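You operate a simulated robot arm through the tools that you are given. There is no shell and no other tool. Be economical: measure what you need, move in short steps, check, and stop when the job is done.

Carry out the task below with a simulated robot arm. There is one attempt and no reset: what you move stays moved.

TASK
Open the pads drawer.

It is judged by the outcome, as a careful person would: the job done as asked, and still so three seconds after it is handed in. It fails if anything else is knocked over, pushed out of place, dropped, spilled or broken.

THE ROBOT
A 7-joint arm with a two-finger parallel gripper, fixed in place. Base frame: the origin is at the foot of the arm, x ahead of it, y to its left, z up. Lengths are in m, angles in degrees, forces in N, time in s.
With the tool pointing down near the work surface it reaches from about 0.22 to 0.66 m from the base axis. Its first joint turns from -66.0 to 66.0 degrees. Payload 1.57 kg.
Tool frame: the origin (TCP) lies between the finger pads and is the grasp point; the fingertips stand 0.03 m ahead of it; z points along the fingers, y is the line along which they close. The gripper opens to 0.11 m. The fingers are 0.024 m wide and 0.012 m thick; the gripper's body (0.048 by 0.112 m) begins 0.078 m behind the TCP.
Orientation is that of the tool frame in the base frame, as [roll, pitch, yaw] about the fixed x, y, z axes, in that order (R = Rz(yaw) Ry(pitch) Rx(roll)). With the fingers straight down and closing along the base's y, the tool's x points along the base's -x, its y along +y and its z along -z.

THE INTERFACE
- The arm moves only by the tool step_arm. Its argument "plan" is a list of rows, each a list of 3 entries, a list of its own where there are three numbers: the finger opening in m, from 0 to 0.11, then the shift along the base's x, y, z in m, then the turn, a rotation vector about the base's x, y, z in degrees. In form: [[jaw, [dx, dy, dz], [rx, ry, rz]], ...]. A call has 1 to 20 rows; each row is the pose to reach, as a shift and turn from the pose commanded when the call began. A row lasts 0.2 s, in which the tool goes at most 0.05 m and 8.6 degrees; a call with a longer step from one row to the next is refused whole, and so is a gripper value outside its range. A pose out of reach is approached as far as the arm can. The call stops where the force on the tool passes 40 N (or 10 N more than at its start, if that is more) or the arm is blocked; 0.2 s more then pass. The fingers move at their own pace (about 0.108 m/s each) and stop on an object; they squeeze with about 40 N. The grip force told is the motor's: it shows also when the fingers shut on nothing. Time passes only in rows, and 0.2 s behind the last, so rows that repeat a pose let the fingers close. It gives the time, the measured TCP pose, the force on the tool (base axes), the opening and the grip force at its end, in the units of the frame above (readings bear some noise), and new pictures: "pictures" is both (left out), scene, wrist or none.
- Cameras (640 x 400 px; columns grow to the right, rows downward): "scene" is fixed at [0.1268, -0.3756, 1.3908]; the picture's right is [0.98, -0.21, 0.00], its down [-0.14, -0.66, -0.74] and it looks along [0.15, 0.72, -0.68] (base axes); focal length 353 px, centre (320, 200). "wrist" rides on the gripper at [-0.036, 0, -0.08] in the tool frame; the picture's right is [0.00, -1.00, 0.00], its down [0.97, 0.00, -0.24] and it looks along [0.24, 0.00, 0.97] (tool axes); focal length 218 px, centre (320, 200).
- probe_pixels(camera, pixels): for up to 12 pixels [column, row] of the newest picture of that camera ("zoom" is the newest enlarged one), the place [x, y, z] in the base frame of the surface seen there, good to about 0.002 m. No time passes.
- inspect(camera, box): a new picture of the part [left, top, right, bottom] of that camera's present view, enlarged. No time passes.
- close_job(): hands the job in; it is judged then, once.

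Work in short steps. Measure before you move; look again where a grasp or a placing could have gone wrong, and mend it. You have 60 turns and 120 pictures in all, the two below and enlarged ones among them. Open the gripper and draw the arm clear of the work before you hand the job in, unless the task says otherwise; then end with one line.

The tools are called after "Request:" as name(argument=value, ...) on one line, values as JSON. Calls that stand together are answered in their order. step_arm: Moves the arm, as the interface text tells. Its arguments: {"type":"object","properties":{"plan":{"type":"array","items":{"type":"array"}},"pictures":{"type":"string","enum":["both","scene","wrist","none"]}},"required":["plan"]} The other tools are called the same way: probe_pixels (camera, pixels) gives the place of the surface under pixels of a picture; inspect (camera, box) takes an enlarged picture of a part of a camera's view; close_job () hands the job in.

At the start:

```text
t: 0.0
eef_pos: [0.3194, 0.2261, 0.9113]
tcp_rot: [180.0, 0.0, -179.9]
ft_force: [1.3, 0.3, 0.1]
finger_gap: 0.1099
finger_force: 0.0
```

scene: 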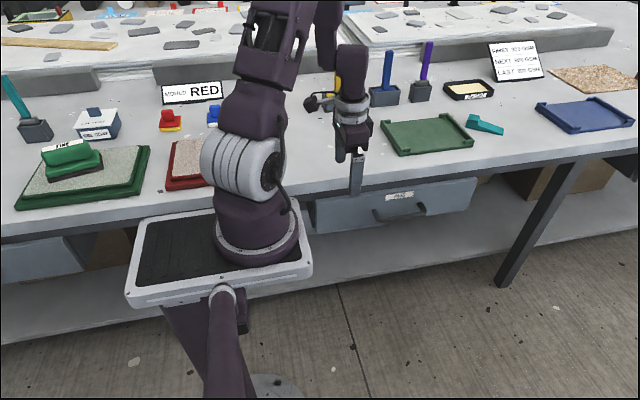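
wrist: 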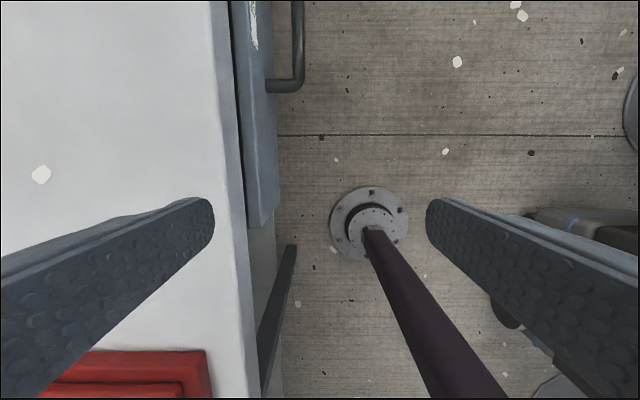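

The drawer with a label and bar handle is at about (395,200) in the scene. I'll enlarge it and check its label and the rest of the bench.

Request:
inspect(camera="scene", box=[300, 160, 500, 285])

Request:
inspect(camera="scene", box=[0, 200, 140, 288])

Request:
probe_pixels(camera="scene", pixels=[[376, 213], [400, 216], [424, 209], [377, 208], [398, 195], [320, 215], [470, 195], [350, 193], [350, 180], [460, 175], [400, 218], [390, 216]])

```text
3.20 times, centred on (400, 222) of scene
```

zoom: 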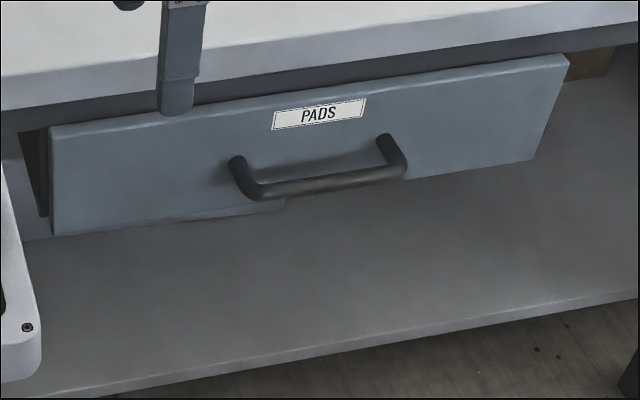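

```text
4.55 times, centred on (70, 244) of scene
```

zoom: 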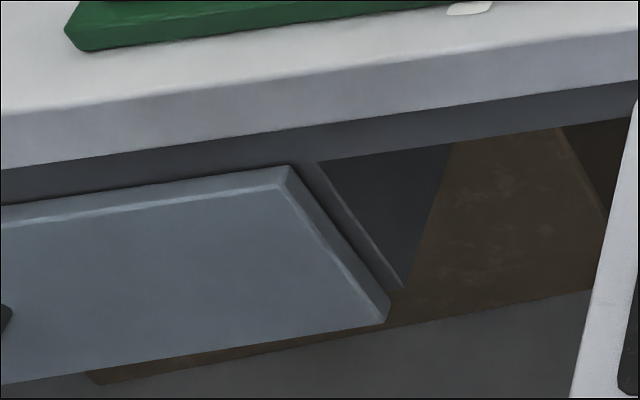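

```text
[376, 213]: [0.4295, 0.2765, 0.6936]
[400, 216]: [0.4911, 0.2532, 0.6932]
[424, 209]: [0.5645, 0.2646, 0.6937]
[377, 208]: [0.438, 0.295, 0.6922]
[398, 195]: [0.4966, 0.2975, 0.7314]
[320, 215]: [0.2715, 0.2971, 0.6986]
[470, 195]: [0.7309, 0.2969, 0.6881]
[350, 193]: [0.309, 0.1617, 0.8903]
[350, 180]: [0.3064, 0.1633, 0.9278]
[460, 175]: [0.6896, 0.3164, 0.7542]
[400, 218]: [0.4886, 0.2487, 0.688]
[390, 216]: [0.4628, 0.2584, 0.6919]
```

The drawer is labelled PADS and its handle bar runs along x, at about y 0.25, z 0.69. Next I measure the bar, the gap behind it and the table edge in detail.

Request:
inspect(camera="scene", box=[360, 185, 440, 235])

Request:
probe_pixels(camera="scene", pixels=[[400, 182], [400, 178], [400, 174], [400, 170], [450, 160], [400, 186], [400, 190], [400, 204], [400, 212], [400, 230], [430, 140]])

Request:
probe_pixels(camera="wrist", pixels=[[298, 40], [290, 86], [275, 87], [268, 50], [240, 100], [225, 100], [215, 100], [260, 150], [235, 200]])

```text
8.00 times, centred on (400, 210) of scene
```

zoom: 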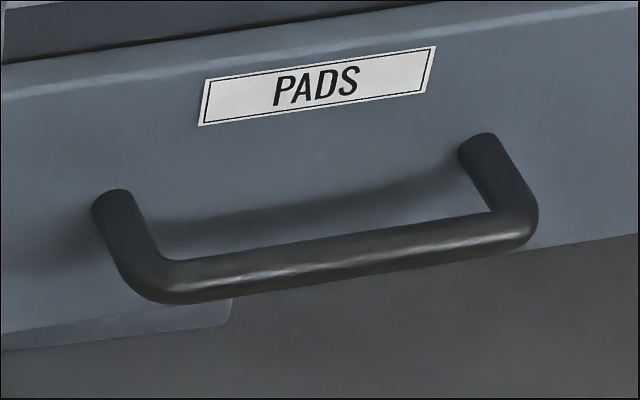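

```text
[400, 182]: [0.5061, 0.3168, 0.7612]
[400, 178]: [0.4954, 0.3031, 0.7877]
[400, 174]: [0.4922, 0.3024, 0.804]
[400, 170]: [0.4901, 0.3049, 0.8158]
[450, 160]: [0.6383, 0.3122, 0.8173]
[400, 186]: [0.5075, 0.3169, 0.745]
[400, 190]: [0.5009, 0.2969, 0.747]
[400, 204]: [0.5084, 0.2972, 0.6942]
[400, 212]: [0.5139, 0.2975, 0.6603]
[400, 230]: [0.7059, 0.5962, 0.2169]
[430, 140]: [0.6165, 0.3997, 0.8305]
```

```text
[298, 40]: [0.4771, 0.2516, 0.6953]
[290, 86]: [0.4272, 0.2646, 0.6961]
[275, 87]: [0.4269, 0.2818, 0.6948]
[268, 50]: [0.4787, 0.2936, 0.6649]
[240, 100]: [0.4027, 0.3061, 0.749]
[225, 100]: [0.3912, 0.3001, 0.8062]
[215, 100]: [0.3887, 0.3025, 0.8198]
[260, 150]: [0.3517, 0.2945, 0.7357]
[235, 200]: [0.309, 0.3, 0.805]
```

Bar axis is about y 0.2535, z 0.69, with a 0.037 gap to the drawer face at y 0.297. The table edge is at y 0.30, so I'll tilt the tool 15° to keep the body clear of it, and move above the handle first.

Request:
step_arm(plan=[[0.04, [0.035, -0.004, 0], [5, 0, 0]], [0.04, [0.07, -0.008, 0], [10, 0, 0]], [0.04, [0.105, -0.008, -0.02], [15, 0, 0]], [0.04, [0.14, -0.008, -0.04], [15, 0, 0]], [0.04, [0.1756, -0.008, -0.07], [15, 0, 0]], [0.04, [0.1756, -0.008, -0.09], [15, 0, 0]], [0.04, [0.1756, -0.008, -0.09], [15, 0, 0]]])

```text
t: 1.6
eef_pos: [0.4971, 0.218, 0.8219]
tcp_rot: [165.0, 0.1, -180.0]
ft_force: [0.1, 0.8, 0.2]
finger_gap: 0.0399
finger_force: 0.1
```

scene: 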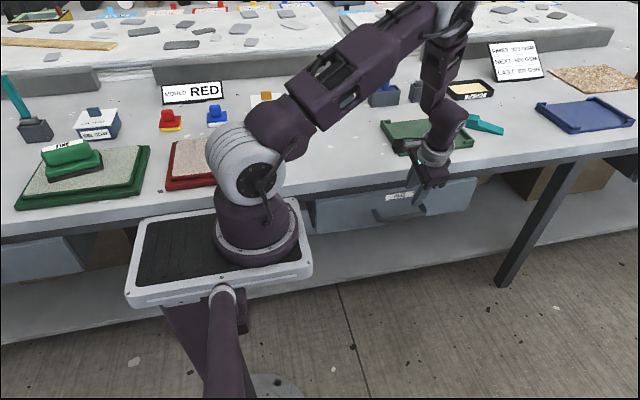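
wrist: 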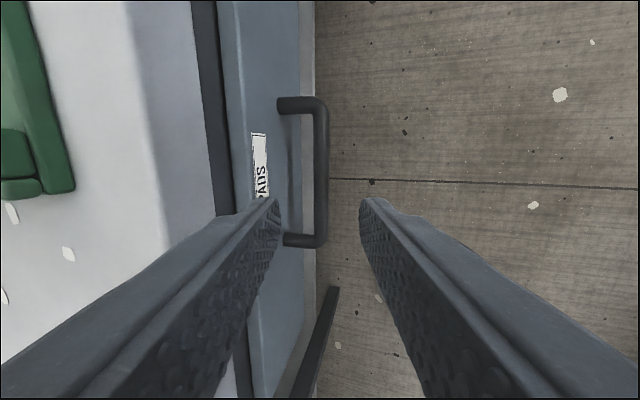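

The bar (col 321) sits centred between the fingers. I descend along the tool axis to straddle it.

Request:
step_arm(plan=[[0.04, [0, 0.0085, -0.032], [0, 0, 0]], [0.04, [0, 0.017, -0.063], [0, 0, 0]], [0.04, [0, 0.023, -0.085], [0, 0, 0]], [0.04, [0, 0.0275, -0.102], [0, 0, 0]], [0.04, [0, 0.0316, -0.1175], [0, 0, 0]], [0.04, [0, 0.0316, -0.1175], [0, 0, 0]]])

```text
t: 3.0
eef_pos: [0.4943, 0.2492, 0.7044]
tcp_rot: [165.0, 0.0, -180.0]
ft_force: [0.0, -0.2, -0.9]
finger_gap: 0.0401
finger_force: 0.0
```

scene: 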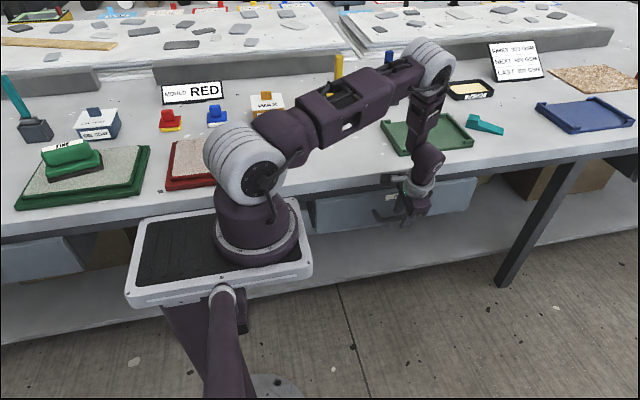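
wrist: 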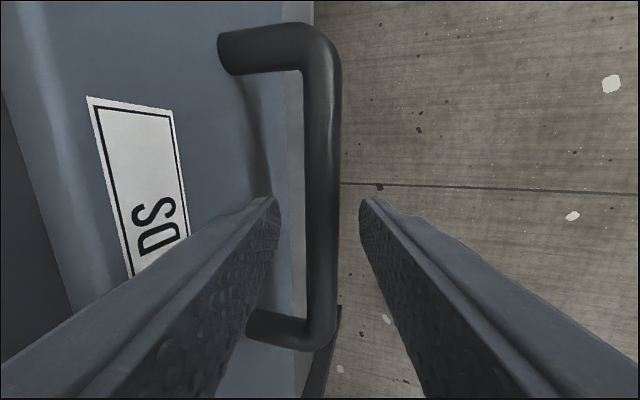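

No contact, and the bar is between the fingers. I close on it.

Request:
step_arm(plan=[[0.0, [0, 0, 0], [0, 0, 0]], [0.0, [0, 0, 0], [0, 0, 0]], [0.0, [0, 0, 0], [0, 0, 0]]], pictures="wrist")

```text
t: 3.8
eef_pos: [0.4954, 0.2491, 0.7042]
tcp_rot: [165.0, 0.0, -180.0]
ft_force: [0.8, -1.7, -5.6]
finger_gap: 0.0157
finger_force: 31.2
```

wrist: 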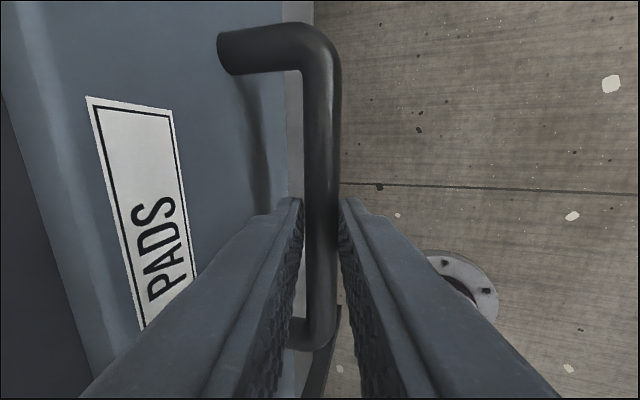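

The bar is gripped (gap 0.0157). I pull slowly along -y.

Request:
step_arm(plan=[[0.0, [0, -0.01, 0], [0, 0, 0]], [0.0, [0, -0.02, 0], [0, 0, 0]], [0.0, [0, -0.03, 0], [0, 0, 0]], [0.0, [0, -0.04, 0], [0, 0, 0]], [0.0, [0, -0.05, 0], [0, 0, 0]], [0.0, [0, -0.06, 0], [0, 0, 0]]])

```text
t: 5.2
eef_pos: [0.4956, 0.1887, 0.7026]
tcp_rot: [165.1, 0.0, -180.0]
ft_force: [-6.6, 0.8, 17.2]
finger_gap: 0.0158
finger_force: 31.8
```

scene: 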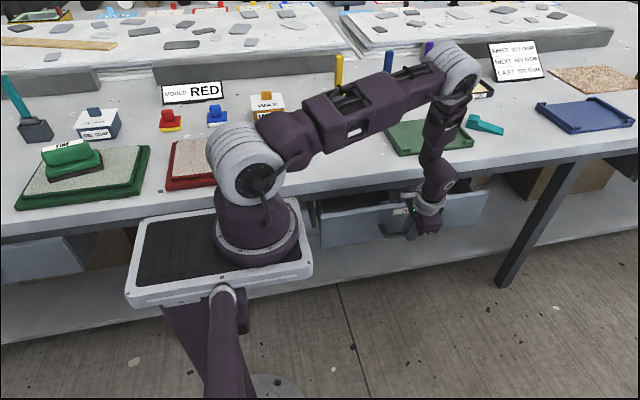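
wrist: 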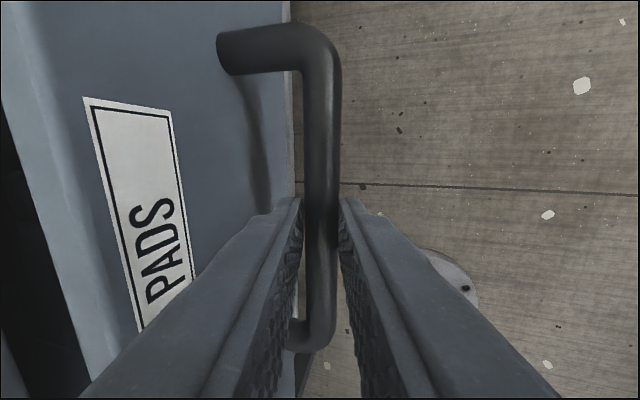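

The drawer is following (about 6 cm). Before pulling further I check its left edge against the arm's base plate.

Request:
probe_pixels(camera="scene", pixels=[[324, 225], [324, 240], [296, 205], [308, 250], [309, 262], [305, 235], [340, 205], [365, 200], [302, 225]])

Request:
step_arm(plan=[[0.0, [0, -0.01, 0], [0, 0, 0]], [0.0, [0, -0.02, 0], [0, 0, 0]], [0.0, [0, -0.03, 0], [0, 0, 0]]], pictures="none")

```text
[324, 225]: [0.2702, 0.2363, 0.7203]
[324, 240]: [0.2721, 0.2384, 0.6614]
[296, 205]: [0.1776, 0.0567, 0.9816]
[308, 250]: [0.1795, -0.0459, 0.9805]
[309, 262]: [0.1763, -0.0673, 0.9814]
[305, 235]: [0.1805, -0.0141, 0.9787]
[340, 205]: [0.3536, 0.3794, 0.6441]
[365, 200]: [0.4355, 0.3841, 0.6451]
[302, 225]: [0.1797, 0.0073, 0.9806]
```

```text
t: 6.0
eef_pos: [0.4965, 0.159, 0.7032]
tcp_rot: [165.0, 0.1, -180.0]
ft_force: [4.8, 1.4, -2.5]
finger_gap: 0.0155
finger_force: 31.1
```

The base plate is well clear (x < 0.18), and forces are small. I keep pulling.

Request:
step_arm(plan=[[0.0, [0, -0.01, 0], [0, 0, 0]], [0.0, [0, -0.02, 0], [0, 0, 0]], [0.0, [0, -0.03, 0], [0, 0, 0]], [0.0, [0, -0.04, 0], [0, 0, 0]], [0.0, [0, -0.05, 0], [0, 0, 0]], [0.0, [0, -0.06, 0], [0, 0, 0]], [0.0, [0, -0.07, 0], [0, 0, 0]], [0.0, [0, -0.08, 0], [0, 0, 0]]])

```text
t: 7.8
eef_pos: [0.4962, 0.0794, 0.7028]
tcp_rot: [165.0, 0.0, 180.0]
ft_force: [-7.1, 1.5, 11.5]
finger_gap: 0.0157
finger_force: 31.1
```

scene: 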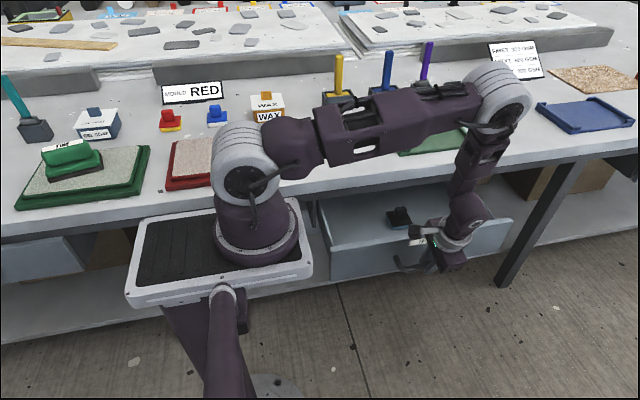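
wrist: 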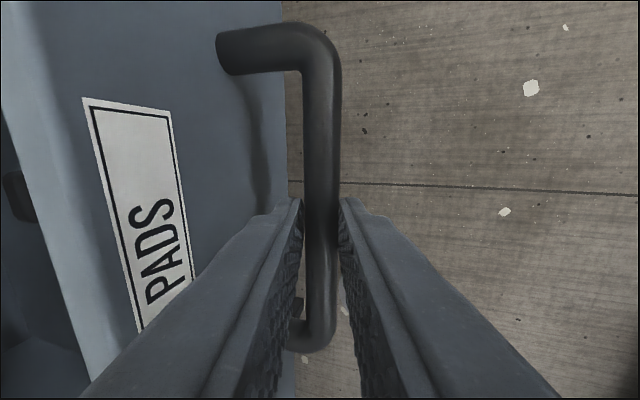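

It is open about 17 cm with a pad visible inside at (398,217). I pull a little further, gently, checking for the end stop.

Request:
step_arm(plan=[[0.0, [0, -0.008, 0], [0, 0, 0]], [0.0, [0, -0.016, 0], [0, 0, 0]], [0.0, [0, -0.024, 0], [0, 0, 0]], [0.0, [0, -0.032, 0], [0, 0, 0]], [0.0, [0, -0.04, 0], [0, 0, 0]]])

```text
t: 9.0
eef_pos: [0.4969, 0.0381, 0.7031]
tcp_rot: [165.1, 0.0, 179.9]
ft_force: [-2.3, 0.8, -1.2]
finger_gap: 0.016
finger_force: 31.6
```

scene: 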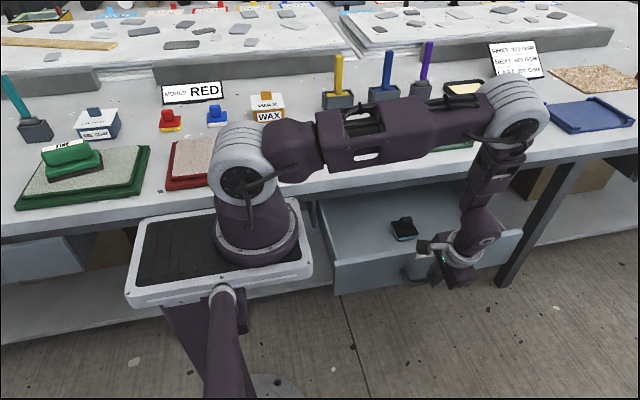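
wrist: 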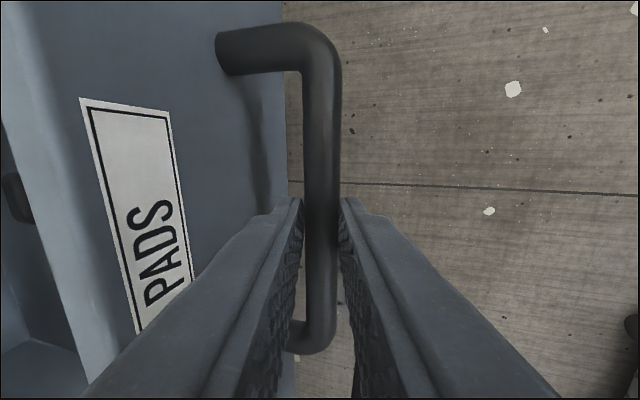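

21 cm open and still free; a last small pull to see whether the stop is near.

Request:
step_arm(plan=[[0.0, [0, -0.006, 0], [0, 0, 0]], [0.0, [0, -0.012, 0], [0, 0, 0]], [0.0, [0, -0.018, 0], [0, 0, 0]], [0.0, [0, -0.024, 0], [0, 0, 0]], [0.0, [0, -0.03, 0], [0, 0, 0]]])

```text
t: 10.2
eef_pos: [0.4982, 0.009, 0.7026]
tcp_rot: [165.1, 0.0, 180.0]
ft_force: [3.0, 1.8, -11.9]
finger_gap: 0.016
finger_force: 30.7
```

scene: 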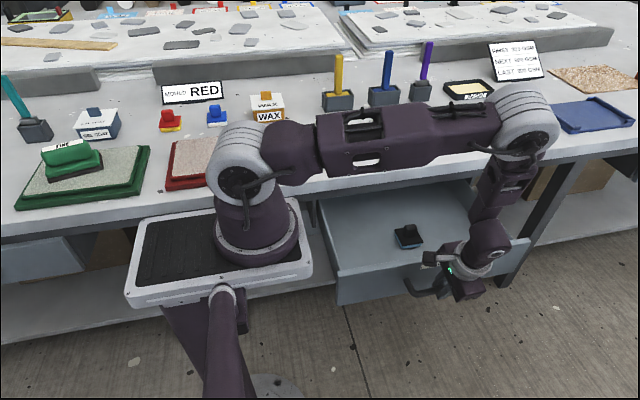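
wrist: 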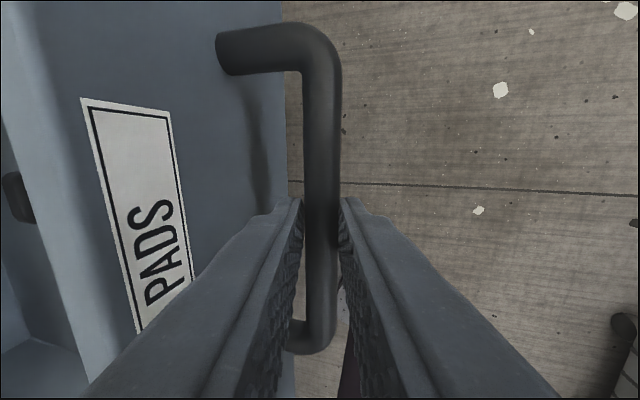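

The drawer is open 24 cm, which is plenty. I open the fingers modestly and back off along the tool axis.

Request:
step_arm(plan=[[0.04, [0, 0, 0], [0, 0, 0]], [0.04, [0, 0, 0], [0, 0, 0]], [0.04, [0, -0.0052, 0.0193], [0, 0, 0]], [0.04, [0, -0.0129, 0.0483], [0, 0, 0]], [0.04, [0, -0.0233, 0.0869], [0, 0, 0]], [0.04, [0, -0.034, 0.125], [0, 0, 0]], [0.04, [0, -0.044, 0.165], [0, 0, 0]], [0.04, [0, -0.054, 0.2], [0, 0, 0]], [0.04, [0, -0.054, 0.2], [0, 0, 0]]])

```text
t: 12.2
eef_pos: [0.494, -0.0472, 0.9044]
tcp_rot: [164.9, 0.0, 180.0]
ft_force: [0.5, -0.4, 1.4]
finger_gap: 0.04
finger_force: 0.1
```

scene: 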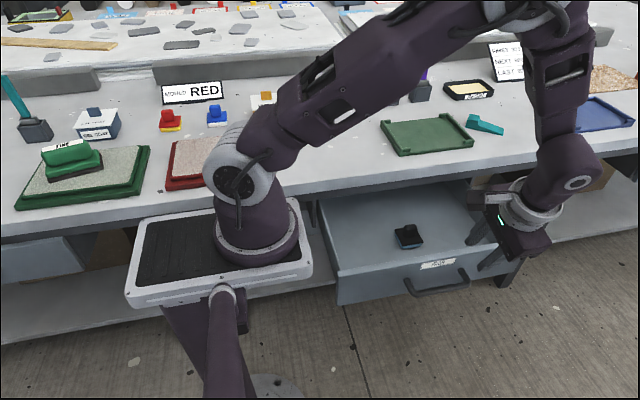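
wrist: 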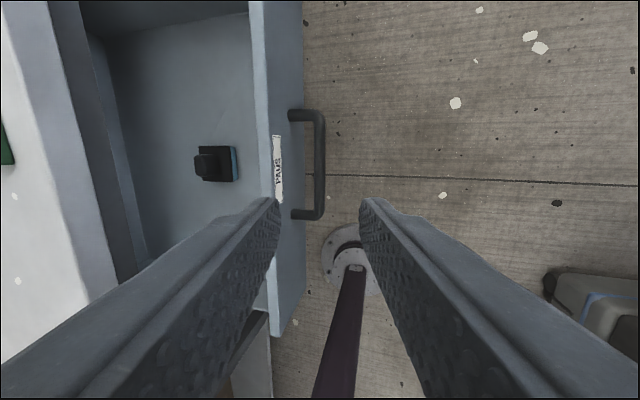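

The drawer stands open, the handle is free, everything on the bench is in place, and the arm is clear. I hand the job in.

Request:
close_job()

```text
The job is handed in.
```

The pads drawer is open by about 24 cm, the gripper has let go of the handle and the arm is clear; the last pictures showed nothing else disturbed.
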